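You operate a simulated robot arm through the tools that you are given. There is no shell and no other tool. Be economical: measure what you need, move in short steps, check, and stop when the job is done.

You are at the controls of a simulated robot arm. One attempt, no reset.

## Task
Wind the clock, set it to quarter past three and start the pendulum.
Fine: give the key half a turn, to its stop or nearly; shut the clock door.

The check looks at the end state, three seconds after you hand in, the way a careful person would. Anything else that was tipped, shoved, dropped, spilled or broken makes it a failure.

## Robot
A 7-joint arm with a two-finger parallel gripper, fixed in place. Base frame: the origin is at the foot of the arm, x ahead of it, y to its left, z up. Units: m, degrees, N and s.
With the tool pointing down near the work surface it reaches from about 0.46 to 0.92 m from the base axis. Its first joint turns from -115.0 to 115.0 degrees. Payload 3.91 kg.
The TCP is the grasp point between the finger pads, 0.03 m short of the fingertips. In the tool frame z runs along the fingers and y along their closing line. The gripper opens to 0.11 m. The fingers are 0.02 m wide and 0.01 m thick; the gripper's body (0.048 by 0.112 m) begins 0.055 m behind the TCP.
Orientation is told as [roll, pitch, yaw] about the base's x, y, z axes, in that order, counted from this pose: with the fingers straight down and closing along the base's y, the tool's x points along the base's -x, its y along +y and its z along -z.

## Interface
- The arm moves only by the tool step_arm. Its argument "series" is text: rows parted by semicolons, each of 7 numbers parted by spaces: the shift along the base's x, y, z in units of 200 mm (1.0 is 200 mm), then the turn, a rotation vector about the base's x, y, z in units of 120 degrees (1.0 is 120 degrees), then the opening, from 0 (shut) to 1 (fully open). In form: x y z ax ay az gripper; .... A call has 1 to 12 rows; each row is the pose to reach, as a shift and turn from the pose commanded when the call began. A call with a number of a shift or a turn outside -1 to 1 is refused whole. Each row takes 0.2 s and may step no farther than 0.05 m and 8.6 degrees from the row before; otherwise, or with a gripper value out of range, the whole call is refused. A pose out of reach is approached as far as the arm can. The call stops where the force on the tool passes 50 N (or 10 N more than at its start, if that is more) or the arm is blocked; 0.2 s more then pass. Each finger travels about 0.153 m/s and halts on what it meets, pressing with about 43 N; the grip force reading is that of the motor and also rises with nothing between the fingers. The clock runs only during rows and for 0.2 s after the last one: add rows that repeat a pose to give the fingers time. It gives the time, the measured TCP pose, the force on the tool (base axes), the opening and the grip force at its end, in the units of the frame above (readings bear some noise), and new pictures: "show" is both (left out), scene, wrist or none.
- Cameras (640 x 400 px; columns grow to the right, rows downward): "scene" is fixed at [0.0418, 0.4833, 1.6639]; the picture's right is [-0.51, -0.86, 0.00], its down [-0.40, 0.23, -0.89] and it looks along [0.77, -0.45, -0.46] (base axes); focal length 306 px, centre (320, 200). "wrist" rides on the gripper at [-0.036, 0, -0.057] in the tool frame; the picture's right is [0.00, -1.00, 0.00], its down [0.97, 0.00, -0.24] and it looks along [0.24, 0.00, 0.97] (tool axes); focal length 218 px, centre (320, 200). There is no depth. A picture from a camera that has moved, and an enlarged one, comes with that camera's place and axes in the base frame and with its lens. The place of the scene camera against the robot may be out by one fixed shift of up to 0.025 m in any direction.
- move_column(by): slides the trunk up (or, below 0, down) by that many m; the arm rides with it, the base frame stays. It gives what a move gives, with no picture.
- inspect(camera, box): a new picture of the part [left, top, right, bottom] of that camera's present view, enlarged. No time passes.
- sign_off(): hands the job in; it is judged then, once.

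Go step by step. Nothing tells you positions but the pictures and the camera data: compare them with the known pose of the tool, close in by small moves and look again before you grip or let go. The budget is 120 turns and 150 pictures, counting those below and the enlarged ones. Unless the task says otherwise, let go and move clear before handing in, and close with one line.

The tools are called after "Emit:" as name(argument=value, ...) on one line, values as JSON. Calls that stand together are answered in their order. step_arm: Moves the arm, as the interface text tells. Its arguments: {"type":"object","properties":{"series":{"type":"string"},"show":{"type":"string","enum":["both","scene","wrist","none"]}},"required":["series"]} The other tools are called the same way: move_column (by) slides the trunk up or down; inspect (camera, box) takes an enlarged picture of a part of a camera's view; sign_off () hands the job in.

At the start:

```text
time_s: 0.0
eef_pos: [0.4494, 0.177, 1.5457]
tool_rot: [0.1, -0.1, -0.1]
ft_force: [-0.3, 0.2, 0.0]
grip_width: 0.1098
grip_force: 0.0
trunk travel left (down, up): [-0.925, 0.065]
```

scene: 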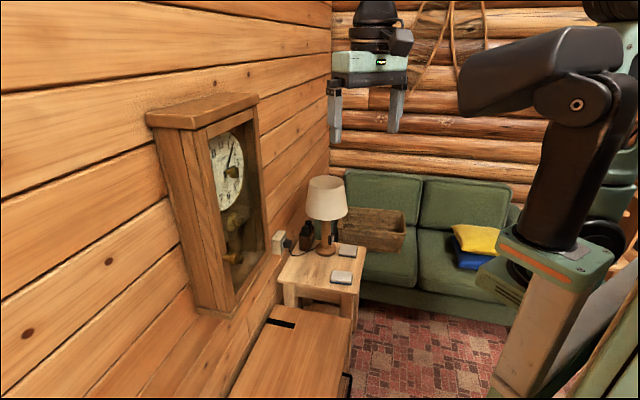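
wrist: 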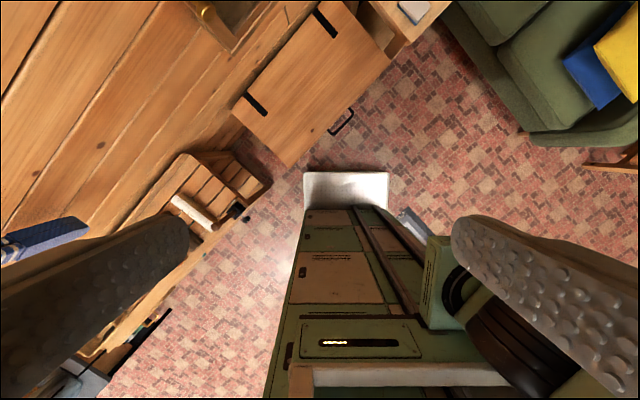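

The clock hangs on the left wall, apparently with its door side toward the room. I'll enlarge it first to see the door, key, hands and pendulum.

Emit:
inspect(camera="scene", box=[140, 80, 300, 330])

Emit:
inspect(camera="scene", box=[190, 110, 280, 200])

```text
1.60 times, centred on (220, 205) of scene
camera zoom: at [0.0418, 0.4833, 1.6639], right [-0.51, -0.86, 0.0], down [-0.4, 0.23, -0.89], along [0.77, -0.45, -0.46], focal length 489 px, centre (480, 192)
```

zoom: 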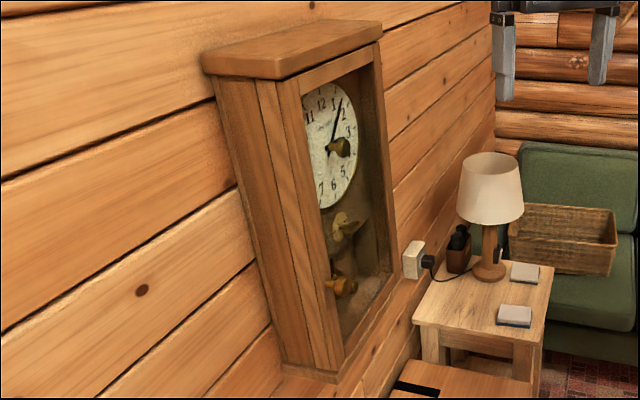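

```text
4.44 times, centred on (235, 155) of scene
camera zoom: at [0.0418, 0.4833, 1.6639], right [-0.51, -0.86, 0.0], down [-0.4, 0.23, -0.89], along [0.77, -0.45, -0.46], focal length 1358 px, centre (698, 400)
```

zoom: 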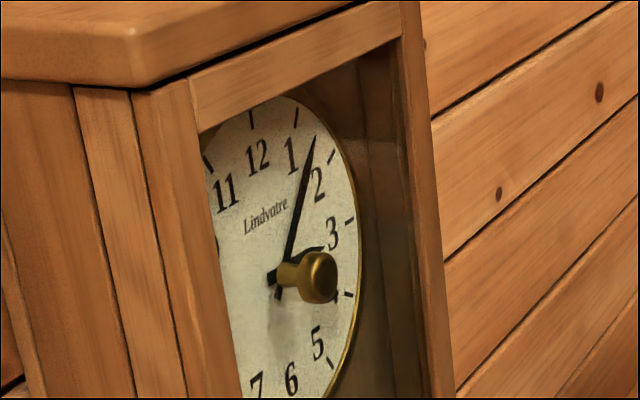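

Emit:
inspect(camera="scene", box=[190, 190, 290, 320])

Emit:
inspect(camera="wrist", box=[160, 0, 320, 100])

```text
3.08 times, centred on (240, 255) of scene
camera zoom: at [0.0418, 0.4833, 1.6639], right [-0.51, -0.86, 0.0], down [-0.4, 0.23, -0.89], along [0.77, -0.45, -0.46], focal length 940 px, centre (566, 31)
```

zoom: 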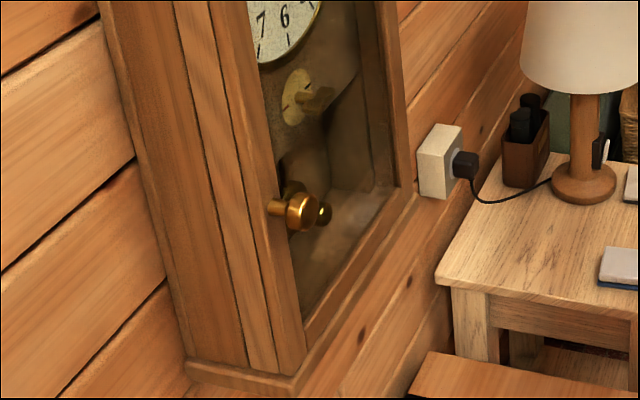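

```text
4.00 times, centred on (240, 50) of wrist
camera zoom: at [0.4861, 0.1782, 1.6041], right [0.0, -1.0, 0.0], down [-0.97, 0.0, 0.24], along [-0.24, 0.0, -0.97], focal length 873 px, centre (640, 800)
```

zoom: 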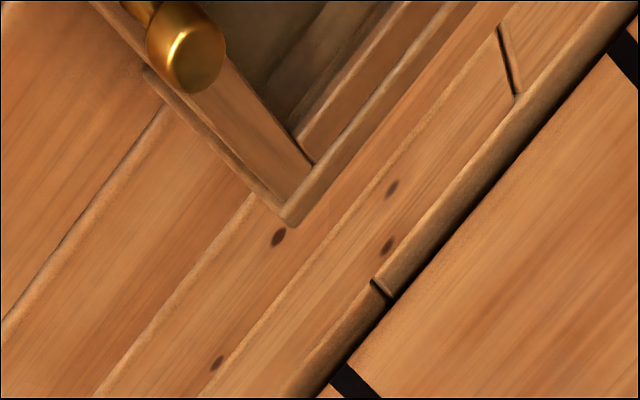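

The clock hangs on a wall at about 45°, facing the robot. The door is glazed and shut, with its brass knob at about (0.69, 0.36, 1.19), so the hinges should be on the right. I'll turn the tool horizontal to face the clock.

Emit:
step_arm(series="0.02 0.005 -0.04 0.0244 -0.059 0.0244 1;0.04 0.01 -0.08 0.0488 -0.118 0.0488 1;0.06 0.015 -0.12 0.0733 -0.177 0.0733 1;0.08 0.02 -0.16 0.0977 -0.236 0.0977 1;0.1 0.025 -0.2 0.122 -0.295 0.122 1;0.12 0.03 -0.24 0.1465 -0.354 0.1465 1;0.14 0.035 -0.28 0.171 -0.413 0.171 1;0.16 0.04 -0.32 0.195 -0.472 0.195 1;0.18 0.045 -0.36 0.22 -0.531 0.22 1;0.2 0.05 -0.4 0.244 -0.59 0.244 1;0.22 0.055 -0.44 0.2686 -0.649 0.2686 1;0.24 0.06 -0.48 0.293 -0.708 0.293 1")

```text
time_s: 2.6
eef_pos: [0.5131, 0.2237, 1.4802]
tool_rot: [26.4, -87.3, 17.4]
ft_force: [-0.4, -0.1, -0.4]
grip_width: 0.1101
grip_force: 0.1
out of reach, approached as far as the arm can: row 10, 11, 12
trunk travel left (down, up): [-0.925, 0.065]
camera wrist: at [0.4737, 0.1862, 1.5204], right [0.69, -0.72, -0.02], down [-0.22, -0.18, -0.96], along [0.69, 0.67, -0.28], focal length 218 px, centre (320, 200)
```

scene: 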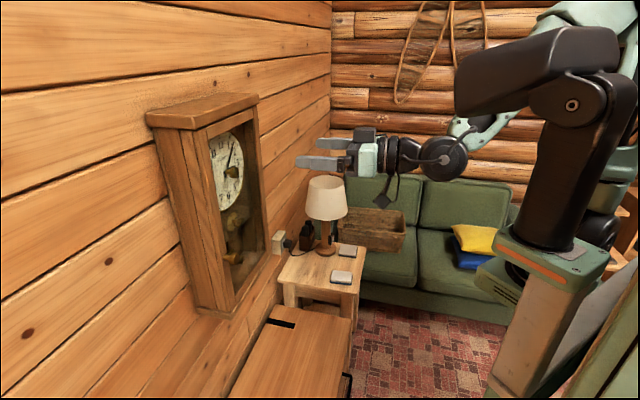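
wrist: 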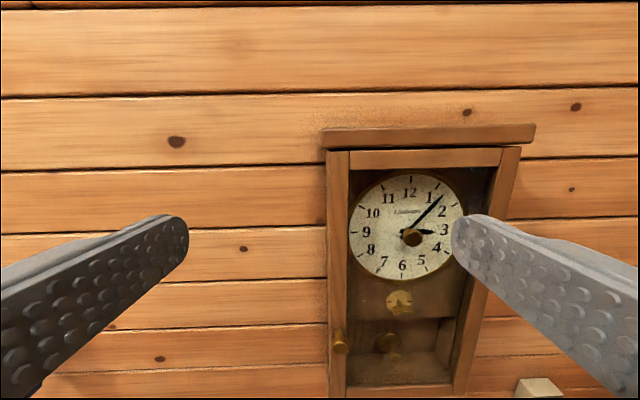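

Emit:
inspect(camera="wrist", box=[310, 110, 550, 260])

Emit:
inspect(camera="wrist", box=[310, 250, 550, 400])

```text
2.67 times, centred on (430, 185) of wrist
camera zoom: at [0.4737, 0.1862, 1.5204], right [0.69, -0.72, -0.02], down [-0.22, -0.18, -0.96], along [0.69, 0.67, -0.28], focal length 582 px, centre (27, 240)
```

zoom: 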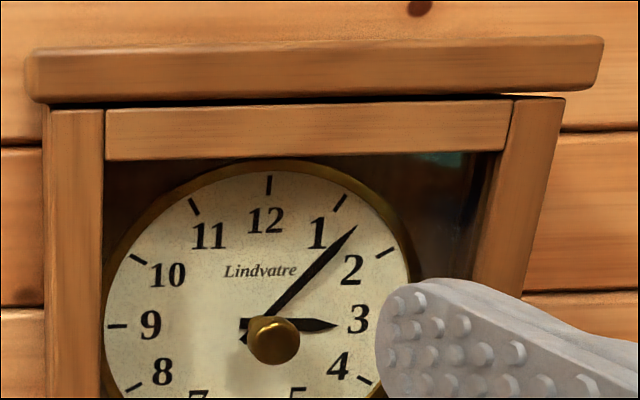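

```text
2.67 times, centred on (430, 325) of wrist
camera zoom: at [0.4737, 0.1862, 1.5204], right [0.69, -0.72, -0.02], down [-0.22, -0.18, -0.96], along [0.69, 0.67, -0.28], focal length 582 px, centre (27, -133)
```

zoom: 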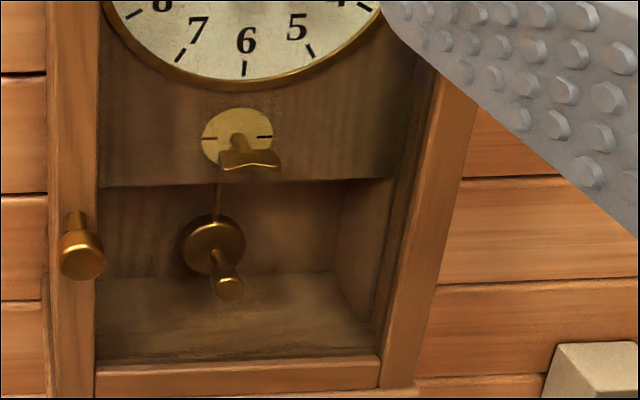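

The clock reads about 3:07, so the hands need roughly 45° more. The wall is at 45°, and the door hinges are on the right at about 0.24 m from the knob. I'll lower the trunk to knob height first.

Emit:
move_column(by=-0.27)

```text
time_s: 3.6
eef_pos: [0.5118, 0.2258, 1.4156]
tool_rot: [27.9, -87.5, 16.0]
ft_force: [-1.0, 0.1, -0.5]
grip_width: 0.1097
grip_force: 0.1
trunk travel left (down, up): [-0.859, 0.131]
stopped: the arm was blocked; the commanded pose is now the measured one
```

The trunk stopped after 6.5 cm, so I'll look for what blocks it.

Emit:
step_arm(series="0 0 0 0 0 0 1")

```text
time_s: 4.0
eef_pos: [0.5131, 0.2256, 1.4148]
tool_rot: [26.9, -87.4, 16.7]
ft_force: [0.1, -0.1, 0.1]
grip_width: 0.1105
grip_force: 0.0
trunk travel left (down, up): [-0.859, 0.131]
camera wrist: at [0.4728, 0.1875, 1.4558], right [0.69, -0.72, -0.02], down [-0.21, -0.18, -0.96], along [0.69, 0.67, -0.28], focal length 218 px, centre (320, 200)
```

scene: 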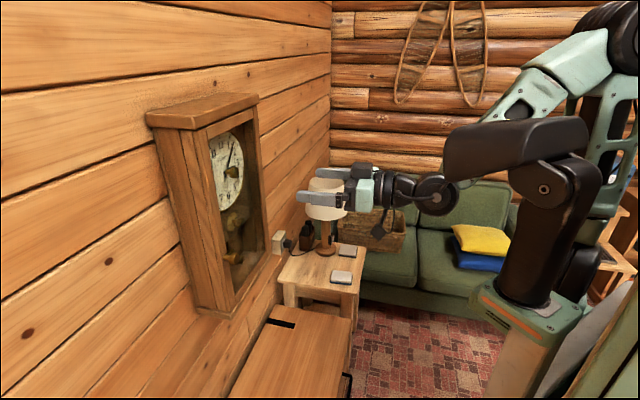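
wrist: 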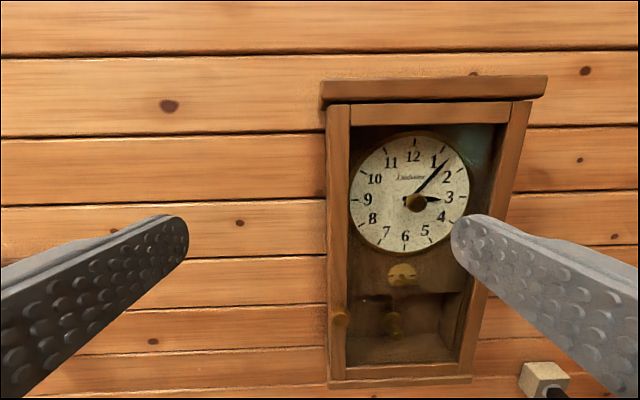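

Emit:
move_column(by=-0.1)

```text
time_s: 5.4
eef_pos: [0.5119, 0.2258, 1.3146]
tool_rot: [26.8, -87.4, 16.9]
ft_force: [-0.9, 0.9, 0.9]
grip_width: 0.1098
grip_force: 0.0
trunk travel left (down, up): [-0.759, 0.231]
```

It moves in smaller steps, so I'll go down another 10 cm.

Emit:
move_column(by=-0.1)

```text
time_s: 6.7
eef_pos: [0.5116, 0.2248, 1.2161]
tool_rot: [26.7, -87.5, 16.9]
ft_force: [-0.4, -0.2, 0.3]
grip_width: 0.1099
grip_force: 0.0
trunk travel left (down, up): [-0.659, 0.331]
```

Emit:
step_arm(series="0.15 0.095 -0.016 0.003 -0.003 0.002 0.8;0.3 0.19 -0.032 0.007 -0.007 0.004 0.7;0.45 0.285 -0.048 0.01 -0.01 0.007 0.6;0.605 0.378 -0.065 0.0136 -0.0136 0.009 0.6;0.605 0.378 -0.065 0.0136 -0.0136 0.009 0.6")

```text
time_s: 7.9
eef_pos: [0.5911, 0.3332, 1.2082]
tool_rot: [78.9, -88.3, -36.7]
ft_force: [0.3, -0.4, 1.2]
grip_width: 0.066
grip_force: 0.0
out of reach, approached as far as the arm can: row 1, 2, 3, 4, 5
trunk travel left (down, up): [-0.659, 0.331]
camera wrist: at [0.551, 0.2952, 1.246], right [0.67, -0.74, -0.03], down [-0.2, -0.14, -0.97], along [0.71, 0.66, -0.25], focal length 218 px, centre (320, 200)
```

scene: 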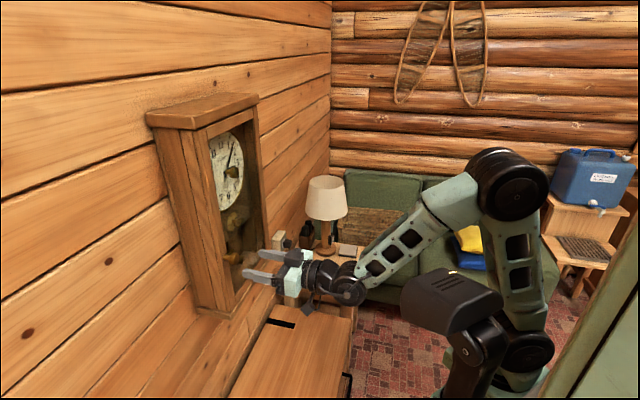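
wrist: 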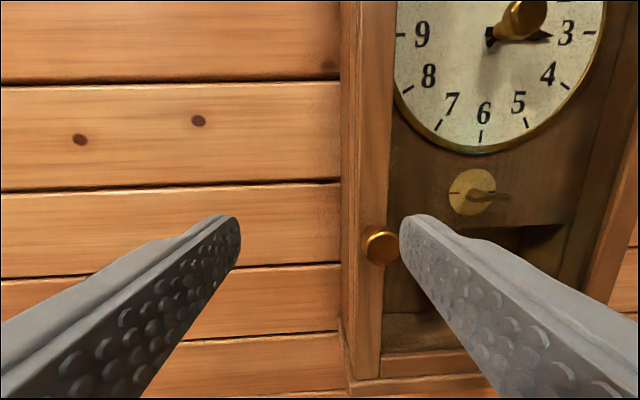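

Emit:
step_arm(series="0 0 0 0 0 0 0.6;0 0 0 0 0 0 0.6", show="none")

```text
time_s: 8.5
eef_pos: [0.589, 0.3294, 1.2077]
tool_rot: [81.1, -88.3, -38.8]
ft_force: [-0.1, 1.2, 0.4]
grip_width: 0.0661
grip_force: 0.0
trunk travel left (down, up): [-0.659, 0.331]
```

Emit:
step_arm(series="0.09 -0.09 0 0 0 0 0.6;0.18 -0.18 0 0 0 0 0.6;0.18 -0.18 0 0 0 0 0.6", show="none")

```text
time_s: 9.3
eef_pos: [0.6123, 0.3294, 1.1437]
tool_rot: [-25.4, -83.3, 72.8]
ft_force: [-1.0, -0.5, 7.0]
grip_width: 0.066
grip_force: 0.1
out of reach, approached as far as the arm can: row 1, 2
trunk travel left (down, up): [-0.659, 0.331]
```

Emit:
step_arm(series="0 0 0 0 0 0 0.6")

```text
time_s: 9.7
eef_pos: [0.626, 0.2963, 1.2069]
tool_rot: [94.5, -88.8, -49.7]
ft_force: [-0.1, 1.0, -0.8]
grip_width: 0.0663
grip_force: 0.1
trunk travel left (down, up): [-0.659, 0.331]
camera wrist: at [0.5871, 0.2572, 1.2457], right [0.7, -0.71, -0.02], down [-0.18, -0.15, -0.97], along [0.69, 0.69, -0.24], focal length 218 px, centre (320, 200)
```

scene: 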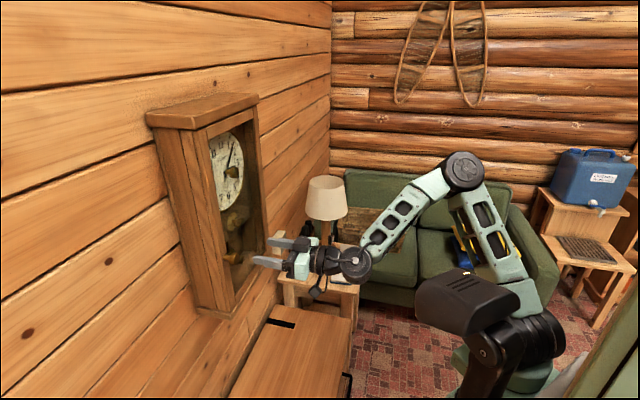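
wrist: 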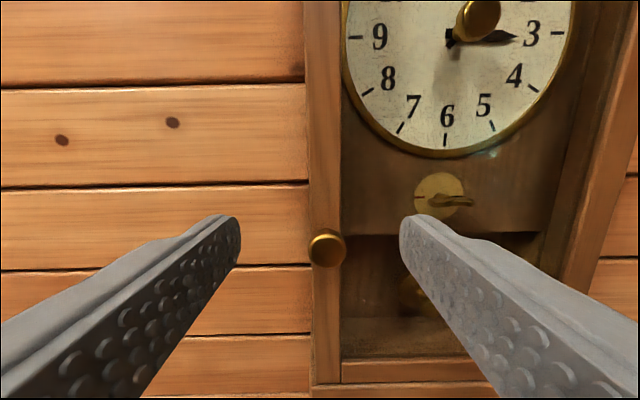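

The arm reconfigured and now reaches that pose. From several views the knob is at depth u≈0.77 along the 45° line, v≈0.239 sideways and z≈1.16. I'll line up short of it.

Emit:
step_arm(series="0.06 0.05 -0.08 0 0 0 0.6;0.12 0.1 -0.16 0 0 0 0.6;0.19 0.15 -0.24 0 0 0 0.6;0.19 0.15 -0.24 0 0 0 0.6")

```text
time_s: 10.7
eef_pos: [0.6398, 0.3078, 1.1915]
tool_rot: [92.8, -88.8, -47.9]
ft_force: [-0.6, 0.7, 0.4]
grip_width: 0.0661
grip_force: 0.0
out of reach, approached as far as the arm can: row 2, 3, 4
trunk travel left (down, up): [-0.659, 0.331]
camera wrist: at [0.6001, 0.2682, 1.2299], right [0.7, -0.71, -0.02], down [-0.18, -0.15, -0.97], along [0.69, 0.69, -0.24], focal length 218 px, centre (320, 200)
```

scene: 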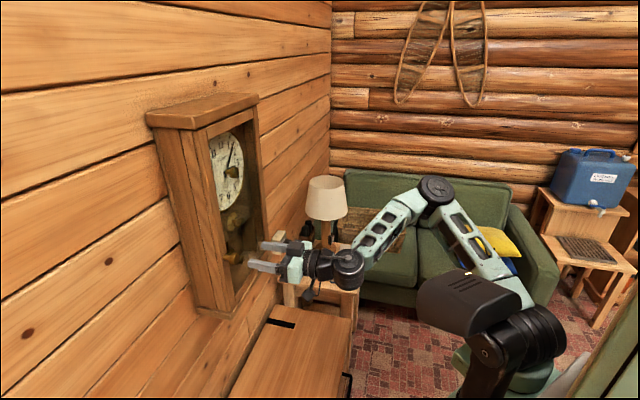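
wrist: 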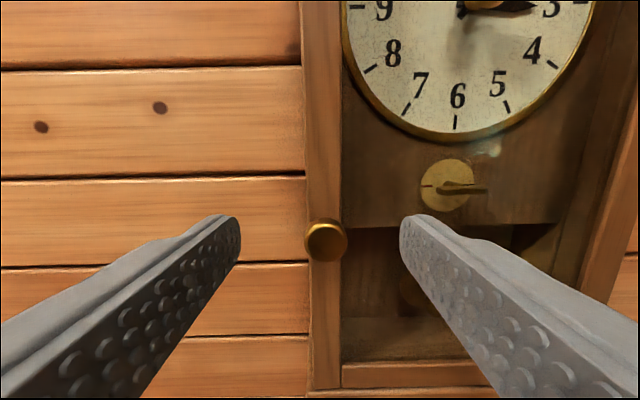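

Emit:
step_arm(series="0 0 0 0 0 0 0.6;0 0 0 0 0 0 0.6;0 0 0 0 0 0 0.6", show="none")

```text
time_s: 11.5
eef_pos: [0.639, 0.3071, 1.1924]
tool_rot: [92.2, -88.8, -47.4]
ft_force: [0.3, -0.8, -0.1]
grip_width: 0.066
grip_force: 0.1
trunk travel left (down, up): [-0.659, 0.331]
```

Emit:
move_column(by=-0.034)

Emit:
step_arm(series="0.1 0.1 0 0 0 0 0.6;0.17 0.17 0 0 0 0 0.6;0.17 0.17 0 0 0 0 0.6")

```text
time_s: 12.3
eef_pos: [0.64, 0.308, 1.1579]
tool_rot: [92.6, -88.9, -47.8]
ft_force: [0.6, -0.6, 0.7]
grip_width: 0.0659
grip_force: 0.0
trunk travel left (down, up): [-0.625, 0.365]
```

```text
time_s: 13.1
eef_pos: [0.6692, 0.3297, 1.1603]
tool_rot: [82.6, -88.9, -38.0]
ft_force: [-1.0, -0.2, 0.1]
grip_width: 0.066
grip_force: 0.1
out of reach, approached as far as the arm can: row 2, 3
trunk travel left (down, up): [-0.625, 0.365]
camera wrist: at [0.6303, 0.2916, 1.1973], right [0.7, -0.71, -0.02], down [-0.19, -0.16, -0.97], along [0.69, 0.68, -0.24], focal length 218 px, centre (320, 200)
```

scene: 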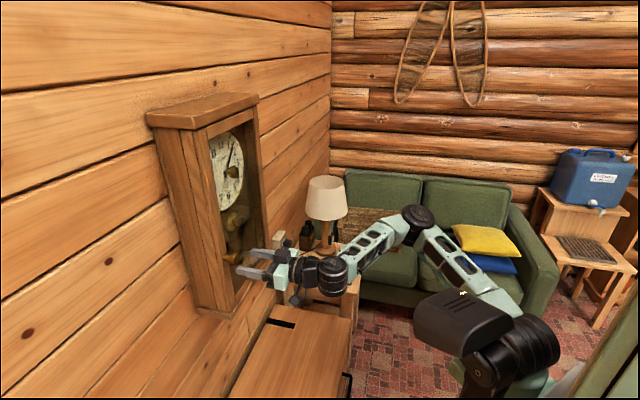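
wrist: 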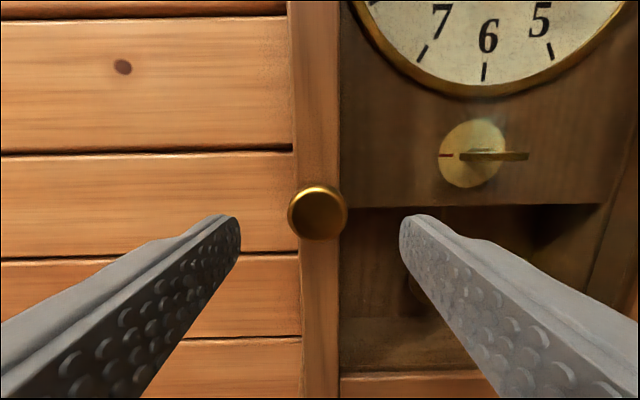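

Emit:
step_arm(series="0.08 0.085 0.02 0 0 0 0.6;0.15 0.16 0.025 0 0 0 0.6;0.15 0.16 0.025 0 0 0 0.6")

```text
time_s: 13.9
eef_pos: [0.7007, 0.3614, 1.1641]
tool_rot: [82.3, -88.8, -37.7]
ft_force: [-1.3, -0.9, 0.5]
grip_width: 0.0661
grip_force: 0.0
trunk travel left (down, up): [-0.625, 0.365]
camera wrist: at [0.6612, 0.3224, 1.2017], right [0.7, -0.71, -0.02], down [-0.19, -0.16, -0.97], along [0.69, 0.69, -0.24], focal length 218 px, centre (320, 200)
```

scene: 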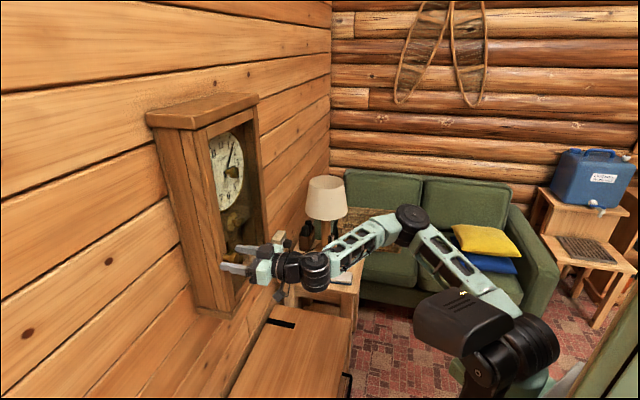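
wrist: 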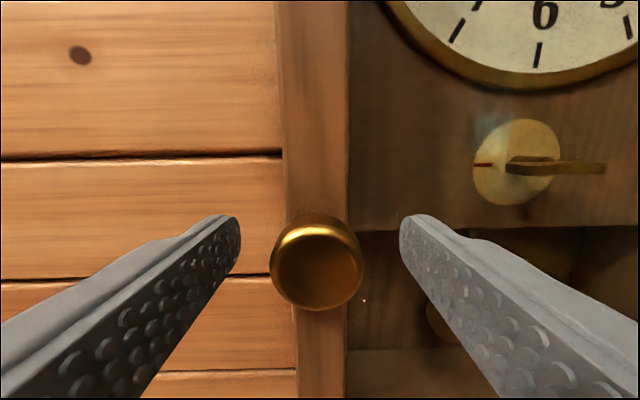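

The knob is centred between the fingers and its face is at about u=0.765. I'll go 1 cm further in and close.

Emit:
step_arm(series="0.035 0.033 -0.01 0 0 0 0.6;0.035 0.033 -0.01 0 0 0 0.1;0.035 0.033 -0.01 0 0 0 0.1;0.035 0.033 -0.01 0 0 0 0.1")

```text
time_s: 14.9
eef_pos: [0.7, 0.3612, 1.1639]
tool_rot: [82.3, -88.8, -37.6]
ft_force: [-5.2, 3.5, -0.8]
grip_width: 0.0312
grip_force: 45.0
out of reach, approached as far as the arm can: row 1, 2, 3, 4
trunk travel left (down, up): [-0.625, 0.365]
camera wrist: at [0.6603, 0.3227, 1.2018], right [0.7, -0.71, -0.02], down [-0.19, -0.16, -0.97], along [0.69, 0.69, -0.24], focal length 218 px, centre (320, 200)
```

scene: 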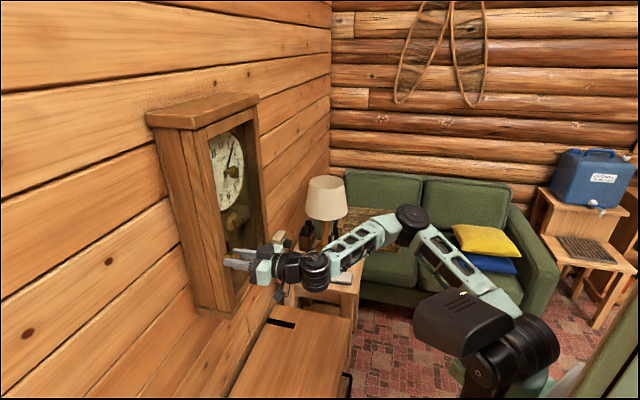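
wrist: 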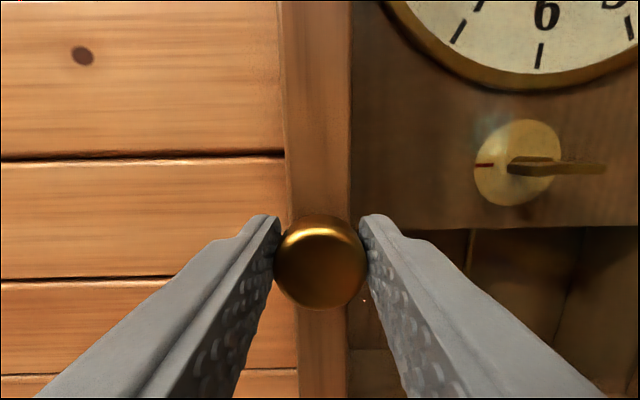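

The knob is gripped at 31 mm. I'll pull the door along its arc around the right-hand hinge, 15° first.

Emit:
step_arm(series="-0.0668 -0.0923 0 0 0 0.0417 0.1;-0.1273 -0.1909 0 0 0 0.0833 0.1;-0.1757 -0.2931 0 0 0 0.125 0.1")

```text
time_s: 15.7
eef_pos: [0.6756, 0.2989, 1.1642]
tool_rot: [94.2, -88.6, -35.5]
ft_force: [41.8, -12.2, 8.3]
grip_width: 0.0314
grip_force: 45.2
trunk travel left (down, up): [-0.625, 0.365]
camera wrist: at [0.6468, 0.2507, 1.2016], right [0.85, -0.52, -0.02], down [-0.14, -0.19, -0.97], along [0.5, 0.83, -0.24], focal length 218 px, centre (320, 200)
```

scene: 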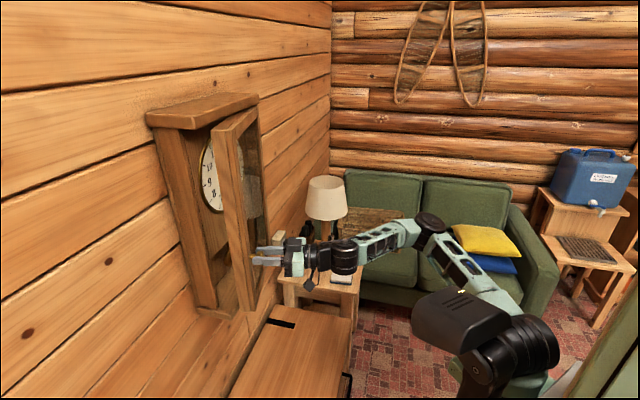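
wrist: 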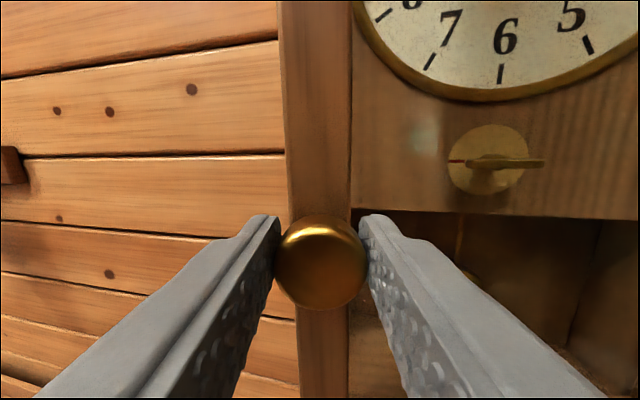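

The door is opening, and the sideways force shows the hinge lies deeper than I guessed. I'll continue along the corrected arc.

Emit:
step_arm(series="0.0346 -0.1266 0 0 0 0.0417 0.1;0.0237 -0.2351 0 0 0 0.0833 0.1;0.0223 -0.344 0 0 0 0.125 0.1;0.03 -0.4529 0 0 0 0.1667 0.1")

```text
time_s: 16.7
eef_pos: [0.6685, 0.2137, 1.1644]
tool_rot: [94.0, -88.8, -13.9]
ft_force: [-8.3, 1.6, 3.2]
grip_width: 0.0313
grip_force: 45.1
trunk travel left (down, up): [-0.625, 0.365]
camera wrist: at [0.6597, 0.158, 1.2019], right [0.98, -0.17, -0.02], down [-0.06, -0.23, -0.97], along [0.16, 0.96, -0.24], focal length 218 px, centre (320, 200)
```

scene: 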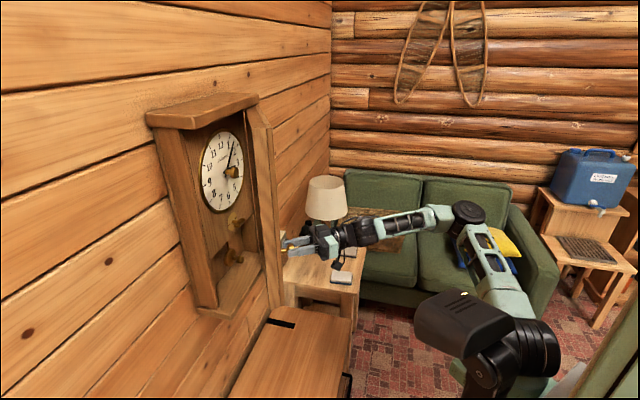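
wrist: 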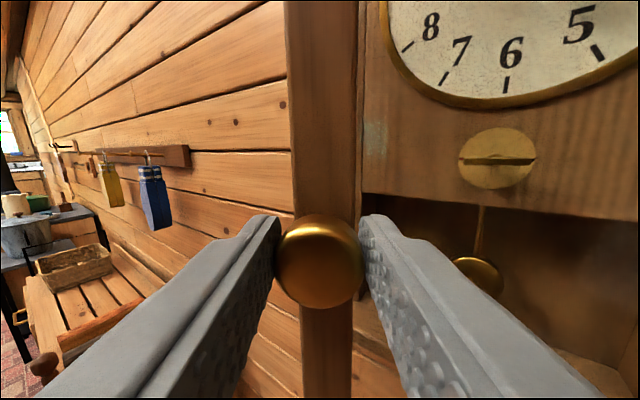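

Emit:
step_arm(series="0.0177 -0.1075 0 0 0 0.0417 0.1;0.0442 -0.2132 0 0 0 0.0833 0.1;0.0803 -0.3164 0 0 0 0.125 0.1;0.1248 -0.4161 0 0 0 0.1667 0.1;0.1775 -0.5112 0 0 0 0.2083 0.1;0.239 -0.601 0 0 0 0.25 0.1")

```text
time_s: 17.4
eef_pos: [0.6773, 0.16, 1.1646]
tool_rot: [87.1, -88.9, 6.5]
ft_force: [-10.2, -2.8, -12.7]
grip_width: 0.0313
grip_force: 45.4
trunk travel left (down, up): [-0.625, 0.365]
stopped in row 3: the force on the tool passed its limit (the readings are from after the stop); the commanded pose is now the measured one
camera wrist: at [0.6818, 0.1036, 1.2024], right [1.0, 0.06, -0.02], down [0.0, -0.24, -0.97], along [-0.06, 0.97, -0.24], focal length 218 px, centre (320, 200)
```

scene: 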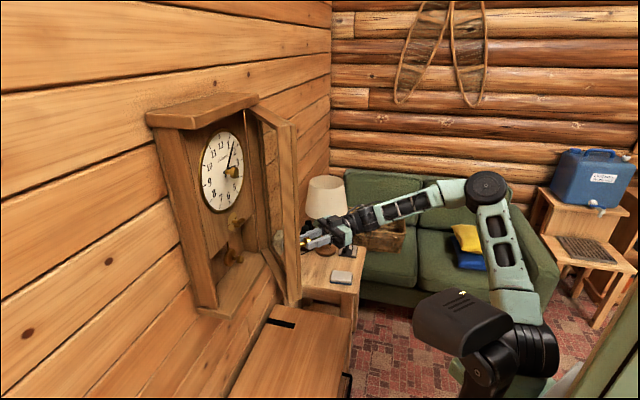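
wrist: 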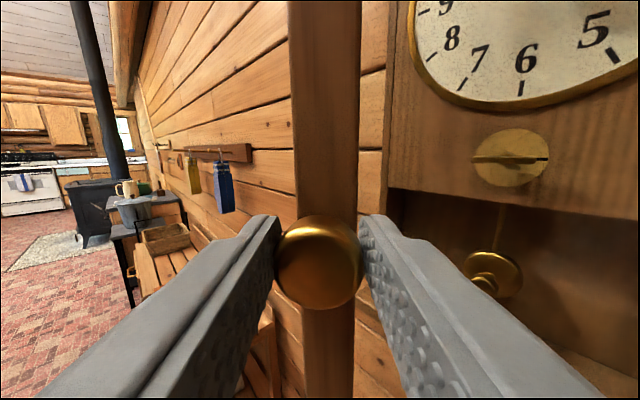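

Emit:
step_arm(series="0.0392 -0.1057 0 0 0 0.0433 0.1;0.0859 -0.204 0 0 0 0.085 0.1;0.1414 -0.2977 0 0 0 0.1267 0.1;0.2047 -0.3864 0 0 0 0.1683 0.1;0.2754 -0.4692 0 0 0 0.21 0.1", show="scene")

```text
time_s: 18.2
eef_pos: [0.6971, 0.1046, 1.1662]
tool_rot: [79.1, -88.7, 28.8]
ft_force: [-5.2, -4.9, -13.4]
grip_width: 0.0314
grip_force: 45.1
trunk travel left (down, up): [-0.625, 0.365]
stopped in row 3: the force on the tool passed its limit (the readings are from after the stop); the commanded pose is now the measured one
```

scene: 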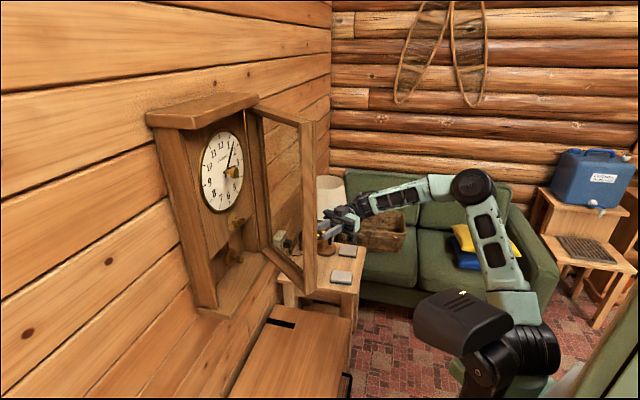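

The door is about 63° open. I'll release the knob and back off along the tool axis.

Emit:
step_arm(series="0 0 0 0 0 0 0.6;0 0 0 0 0 0 0.6;0.06 -0.19 0 0 0 0 0.6;0.12 -0.38 0 0 0 0 0.6;0.16 -0.48 0 0 0 0 0.6;0.16 -0.48 0 0 0 0 0.6")

```text
time_s: 19.6
eef_pos: [0.7297, 0.0088, 1.1662]
tool_rot: [86.5, -89.0, 21.4]
ft_force: [-0.4, 0.6, -0.5]
grip_width: 0.0658
grip_force: 0.0
trunk travel left (down, up): [-0.625, 0.365]
camera wrist: at [0.748, -0.0434, 1.2044], right [0.95, 0.31, -0.02], down [0.06, -0.23, -0.97], along [-0.3, 0.92, -0.24], focal length 218 px, centre (320, 200)
```

scene: 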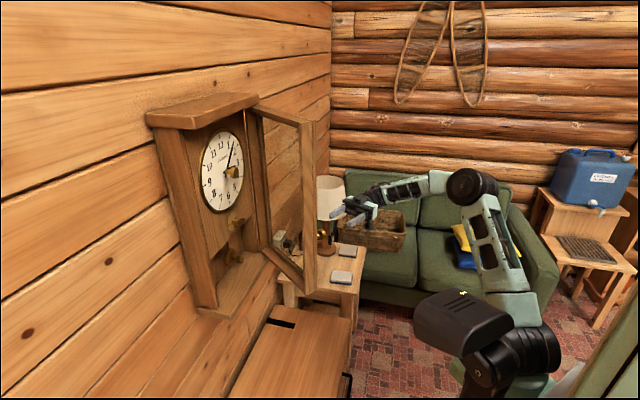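
wrist: 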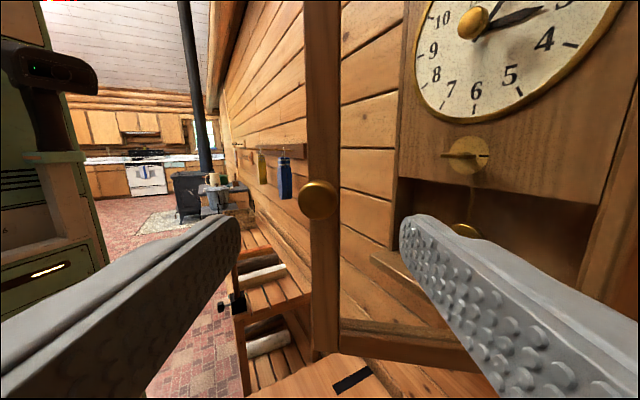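

Emit:
step_arm(series="-0.08 -0.02 0 0 0 -0.065 0.4;-0.16 -0.04 0 0 0 -0.13 0.2;-0.24 -0.06 0 0 0 -0.195 0;-0.32 -0.08 0 0 0 -0.26 0;-0.4 -0.08 0 0 0 -0.325 0;-0.48 -0.08 0 0 0 -0.39 0;-0.57 -0.08 0 0 0 -0.455 0;-0.65 -0.08 0 0 0 -0.525 0;-0.65 -0.08 0 0 0 -0.525 0")

```text
time_s: 21.6
eef_pos: [0.6167, -0.0087, 1.1758]
tool_rot: [80.9, -89.0, -36.1]
ft_force: [-0.4, -0.1, -0.1]
grip_width: 0.0
grip_force: 37.7
out of reach, approached as far as the arm can: row 8, 9
trunk travel left (down, up): [-0.625, 0.365]
camera wrist: at [0.5772, -0.0481, 1.2139], right [0.7, -0.71, -0.02], down [-0.18, -0.16, -0.97], along [0.69, 0.69, -0.24], focal length 218 px, centre (320, 200)
```

scene: 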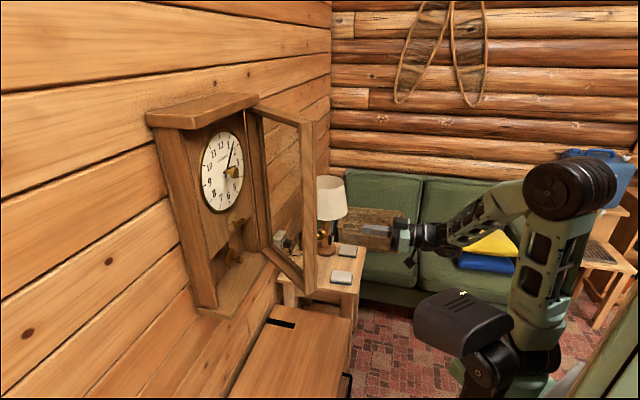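
wrist: 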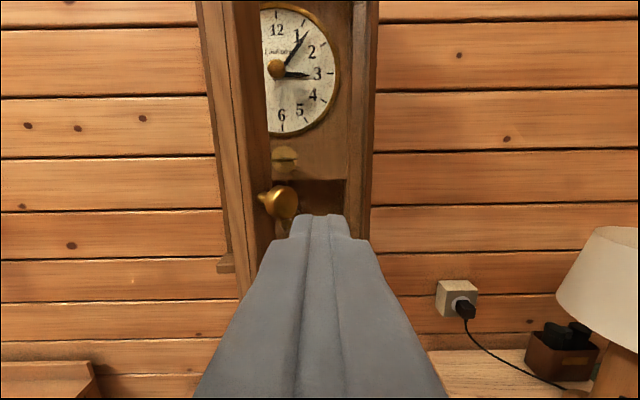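

Emit:
step_arm(series="-0.125 0.18 0 0 0 0 0;-0.25 0.36 0 0 0 0 0;-0.375 0.54 0 0 0 0 0;-0.5 0.715 0 0 0 0 0;-0.5 0.715 0 0 0 0 0")

```text
time_s: 22.9
eef_pos: [0.5542, 0.162, 1.2083]
tool_rot: [80.1, -89.0, -35.1]
ft_force: [0.2, 0.0, 0.4]
grip_width: 0.0004
grip_force: 37.2
out of reach, approached as far as the arm can: row 1, 2, 3, 4, 5
trunk travel left (down, up): [-0.625, 0.365]
camera wrist: at [0.5148, 0.1236, 1.2471], right [0.71, -0.71, -0.02], down [-0.18, -0.16, -0.97], along [0.68, 0.69, -0.24], focal length 218 px, centre (320, 200)
```

scene: 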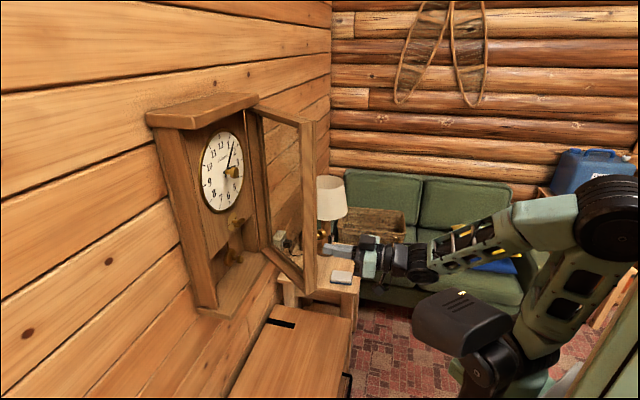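
wrist: 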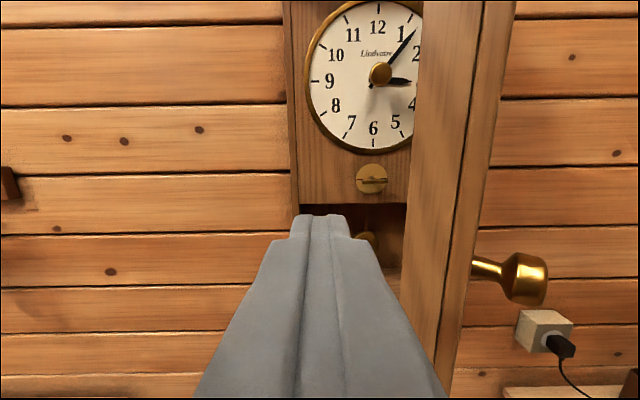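

Emit:
step_arm(series="0.05 0.15 0 0 0 0 0;0.17 0.28 0 0 0 0 0;0.293 0.414 0 0 0 0 0;0.293 0.414 0 0 0 0 0")

```text
time_s: 23.9
eef_pos: [0.6139, 0.2459, 1.2105]
tool_rot: [83.0, -89.1, -38.0]
ft_force: [-0.5, -0.7, 0.6]
grip_width: 0.0
grip_force: 37.7
trunk travel left (down, up): [-0.625, 0.365]
camera wrist: at [0.5743, 0.2069, 1.2486], right [0.71, -0.71, -0.02], down [-0.18, -0.16, -0.97], along [0.69, 0.69, -0.24], focal length 218 px, centre (320, 200)
```

scene: 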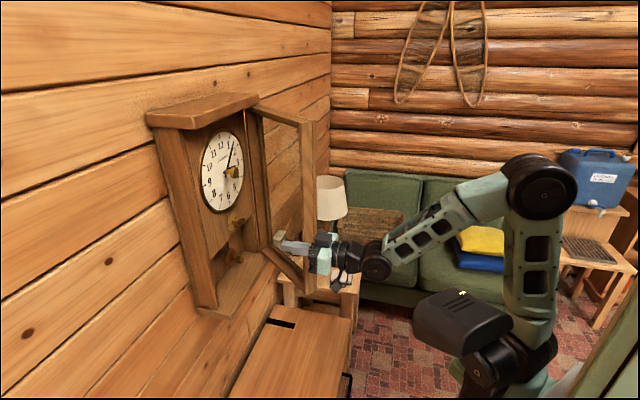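
wrist: 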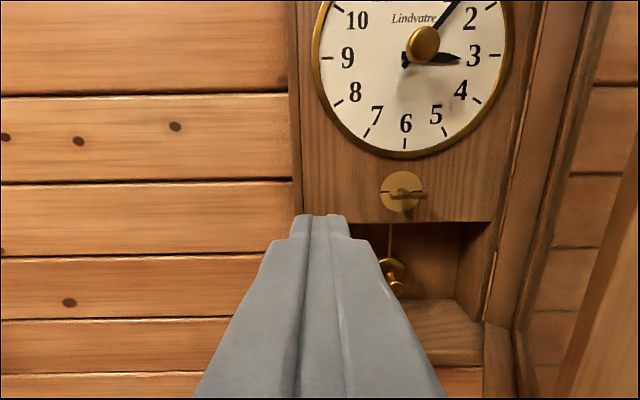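

The finger is now behind the door's free edge. I'll push gently to the right to open it wider.

Emit:
step_arm(series="0.1 -0.1 0 0 0 0 0;0.2 -0.2 0 0 0 0 0;0.3 -0.3 0 0 0 0 0;0.4 -0.4 0 0 0 0 0;0.5 -0.5 0 0 0 0 0;0.6 -0.6 0 0 0 0 0;0.6 -0.6 0 0 0 0 0")

```text
time_s: 25.2
eef_pos: [0.7151, 0.1385, 1.2107]
tool_rot: [73.5, -89.0, -28.9]
ft_force: [-12.8, -8.3, -3.1]
grip_width: 0.0004
grip_force: 37.2
trunk travel left (down, up): [-0.625, 0.365]
stopped in row 6: the force on the tool passed its limit (the readings are from after the stop); the commanded pose is now the measured one
camera wrist: at [0.6765, 0.0983, 1.2491], right [0.7, -0.71, -0.02], down [-0.18, -0.16, -0.97], along [0.69, 0.68, -0.24], focal length 218 px, centre (320, 200)
```

scene: 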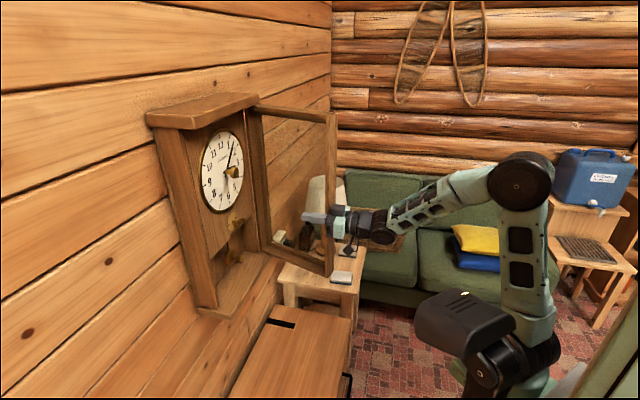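
wrist: 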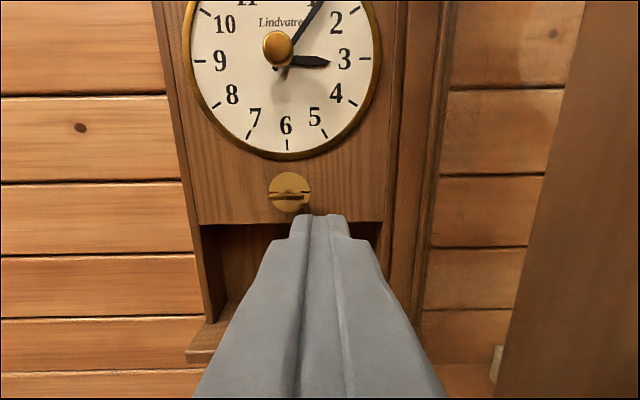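

Emit:
step_arm(series="0.05 -0.05 0 0 0 0 0;0.1 -0.1 0 0 0 0 0;0.15 -0.15 0 0 0 0 0;0.2 -0.2 0 0 0 0 0", show="scene")

```text
time_s: 25.8
eef_pos: [0.7354, 0.1155, 1.2118]
tool_rot: [68.6, -88.9, -24.5]
ft_force: [-14.5, -13.2, -6.3]
grip_width: 0.0
grip_force: 37.7
trunk travel left (down, up): [-0.625, 0.365]
stopped in row 3: the force on the tool passed its limit (the readings are from after the stop); the commanded pose is now the measured one
```

scene: 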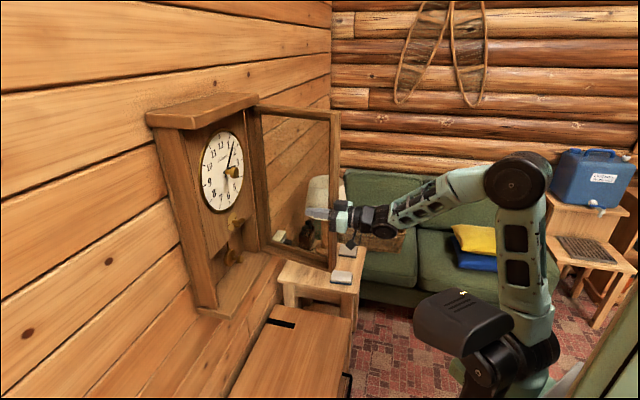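

The door is past 90° and stays there. I'll move left in front of the clock's centre and look.

Emit:
step_arm(series="-0.1 0.1 0 0 0 0 0;-0.22 0.2 0 0 0 0 0.2;-0.35 0.2 0 0 0 0 0.4;-0.35 0.2 0 0 0 0 0.4")

```text
time_s: 26.8
eef_pos: [0.666, 0.1565, 1.2126]
tool_rot: [74.0, -89.0, -29.9]
ft_force: [-0.5, -0.4, 0.4]
grip_width: 0.0439
grip_force: 0.0
trunk travel left (down, up): [-0.625, 0.365]
camera wrist: at [0.6248, 0.1178, 1.2508], right [0.7, -0.72, -0.02], down [-0.19, -0.16, -0.97], along [0.69, 0.68, -0.24], focal length 218 px, centre (320, 200)
```

scene: 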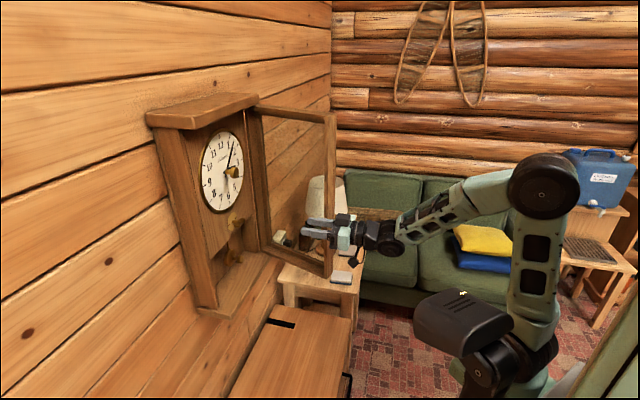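
wrist: 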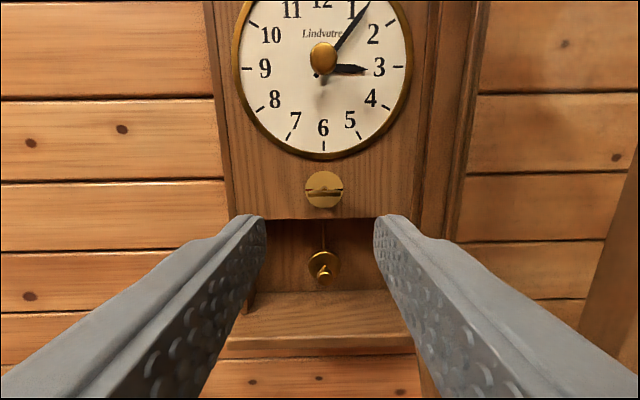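

Emit:
inspect(camera="wrist", box=[270, 150, 380, 290])

Emit:
inspect(camera="scene", box=[190, 120, 270, 280])

```text
2.86 times, centred on (325, 220) of wrist
camera zoom: at [0.6248, 0.1178, 1.2508], right [0.7, -0.72, -0.02], down [-0.19, -0.16, -0.97], along [0.69, 0.68, -0.24], focal length 624 px, centre (306, 143)
```

zoom: 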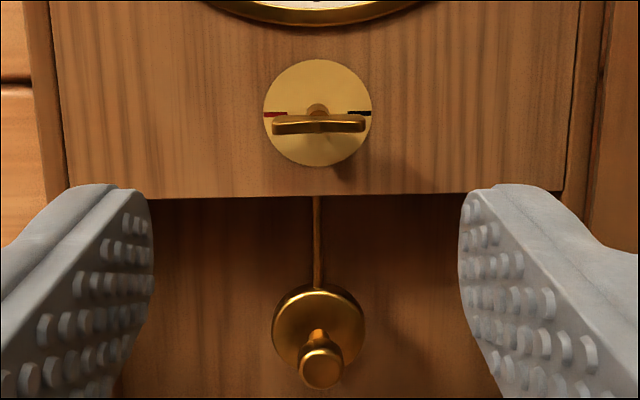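

```text
2.50 times, centred on (230, 200) of scene
camera zoom: at [0.0418, 0.4833, 1.6639], right [-0.51, -0.86, 0.0], down [-0.4, 0.23, -0.89], along [0.77, -0.45, -0.46], focal length 764 px, centre (545, 200)
```

zoom: 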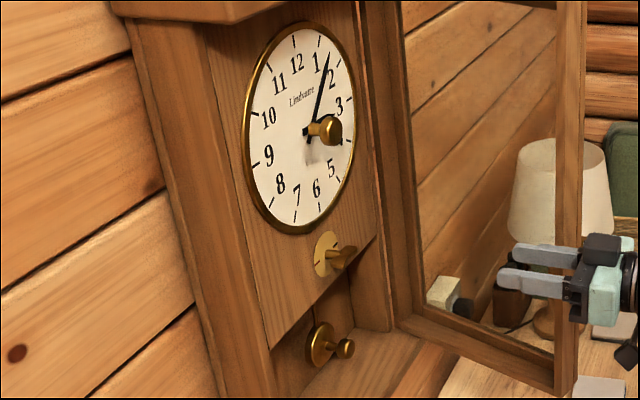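

Measured positions: key bar at about (u .81, v .367, z 1.189), centre knob at z 1.349 and bob knob at z 1.05. I'll roll the tool 90° counter-clockwise so the fingers close vertically on the key's thin bar.

Emit:
step_arm(series="0 0 0 -0.0442 -0.0442 0 0.4;0 0 0 -0.0884 -0.0884 0 0.4;0 0 0 -0.1326 -0.1326 0 0.4;0 0 0 -0.1768 -0.1768 0 0.4;0 0 0 -0.221 -0.221 0 0.4;0 0 0 -0.265 -0.265 0 0.4;0 0 0 -0.3094 -0.3094 0 0.4;0 0 0 -0.3536 -0.3536 0 0.4;0 0 0 -0.3978 -0.3978 0 0.4;0 0 0 -0.442 -0.442 0 0.4;0 0 0 -0.486 -0.486 0 0.4;0 0 0 -0.53 -0.53 0 0.4")

```text
time_s: 29.4
eef_pos: [0.666, 0.1557, 1.212]
tool_rot: [-90.9, -0.8, 134.8]
ft_force: [-0.4, -0.8, 0.3]
grip_width: 0.044
grip_force: 0.1
trunk travel left (down, up): [-0.625, 0.365]
camera wrist: at [0.5996, 0.1427, 1.2143], right [0.0, -0.02, 1.0], down [0.51, -0.86, -0.02], along [0.86, 0.51, 0.01], focal length 218 px, centre (320, 200)
```

scene: 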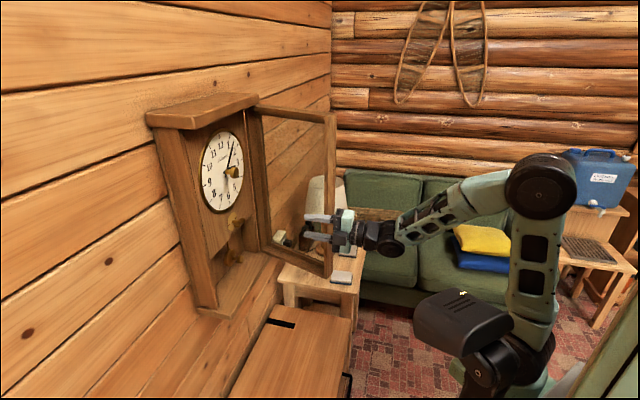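
wrist: 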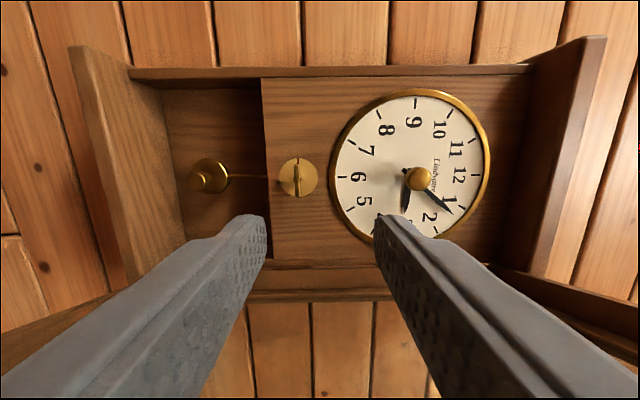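

Emit:
step_arm(series="0.12 0.112 -0.06 0 0 0 0.35;0.24 0.224 -0.115 0 0 0 0.35;0.36 0.336 -0.115 0 0 0 0.35;0.48 0.448 -0.115 0 0 0 0.35;0.6 0.56 -0.115 0 0 0 0.35;0.6 0.56 -0.115 0 0 0 0.35", show="wrist")

```text
time_s: 30.1
eef_pos: [0.7153, 0.2042, 1.1911]
tool_rot: [-90.6, -0.9, 134.3]
ft_force: [-4.8, -3.2, 2.9]
grip_width: 0.0383
grip_force: 0.1
trunk travel left (down, up): [-0.625, 0.365]
stopped in row 3: the force on the tool passed its limit (the readings are from after the stop); the commanded pose is now the measured one
camera wrist: at [0.6494, 0.1913, 1.1928], right [0.0, -0.02, 1.0], down [0.51, -0.86, -0.02], along [0.86, 0.51, 0.01], focal length 218 px, centre (320, 200)
```

wrist: 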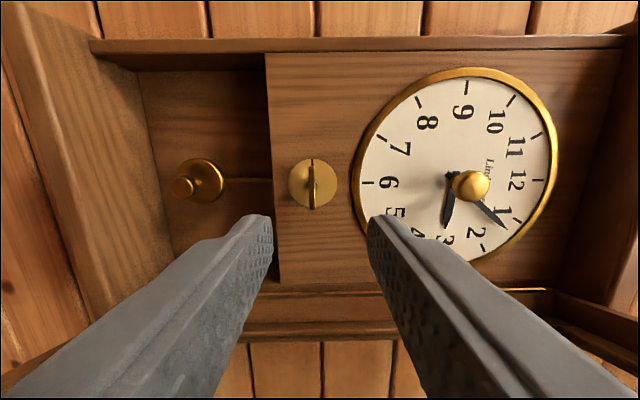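

Emit:
inspect(camera="scene", box=[230, 100, 470, 290])

```text
2.11 times, centred on (350, 195) of scene
camera zoom: at [0.0418, 0.4833, 1.6639], right [-0.51, -0.86, 0.0], down [-0.4, 0.23, -0.89], along [0.77, -0.45, -0.46], focal length 643 px, centre (257, 210)
```

zoom: 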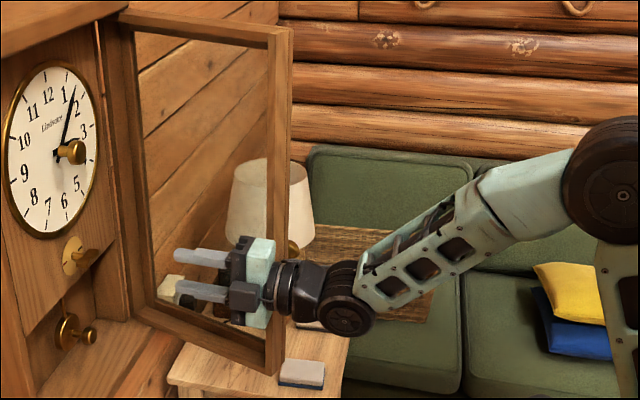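

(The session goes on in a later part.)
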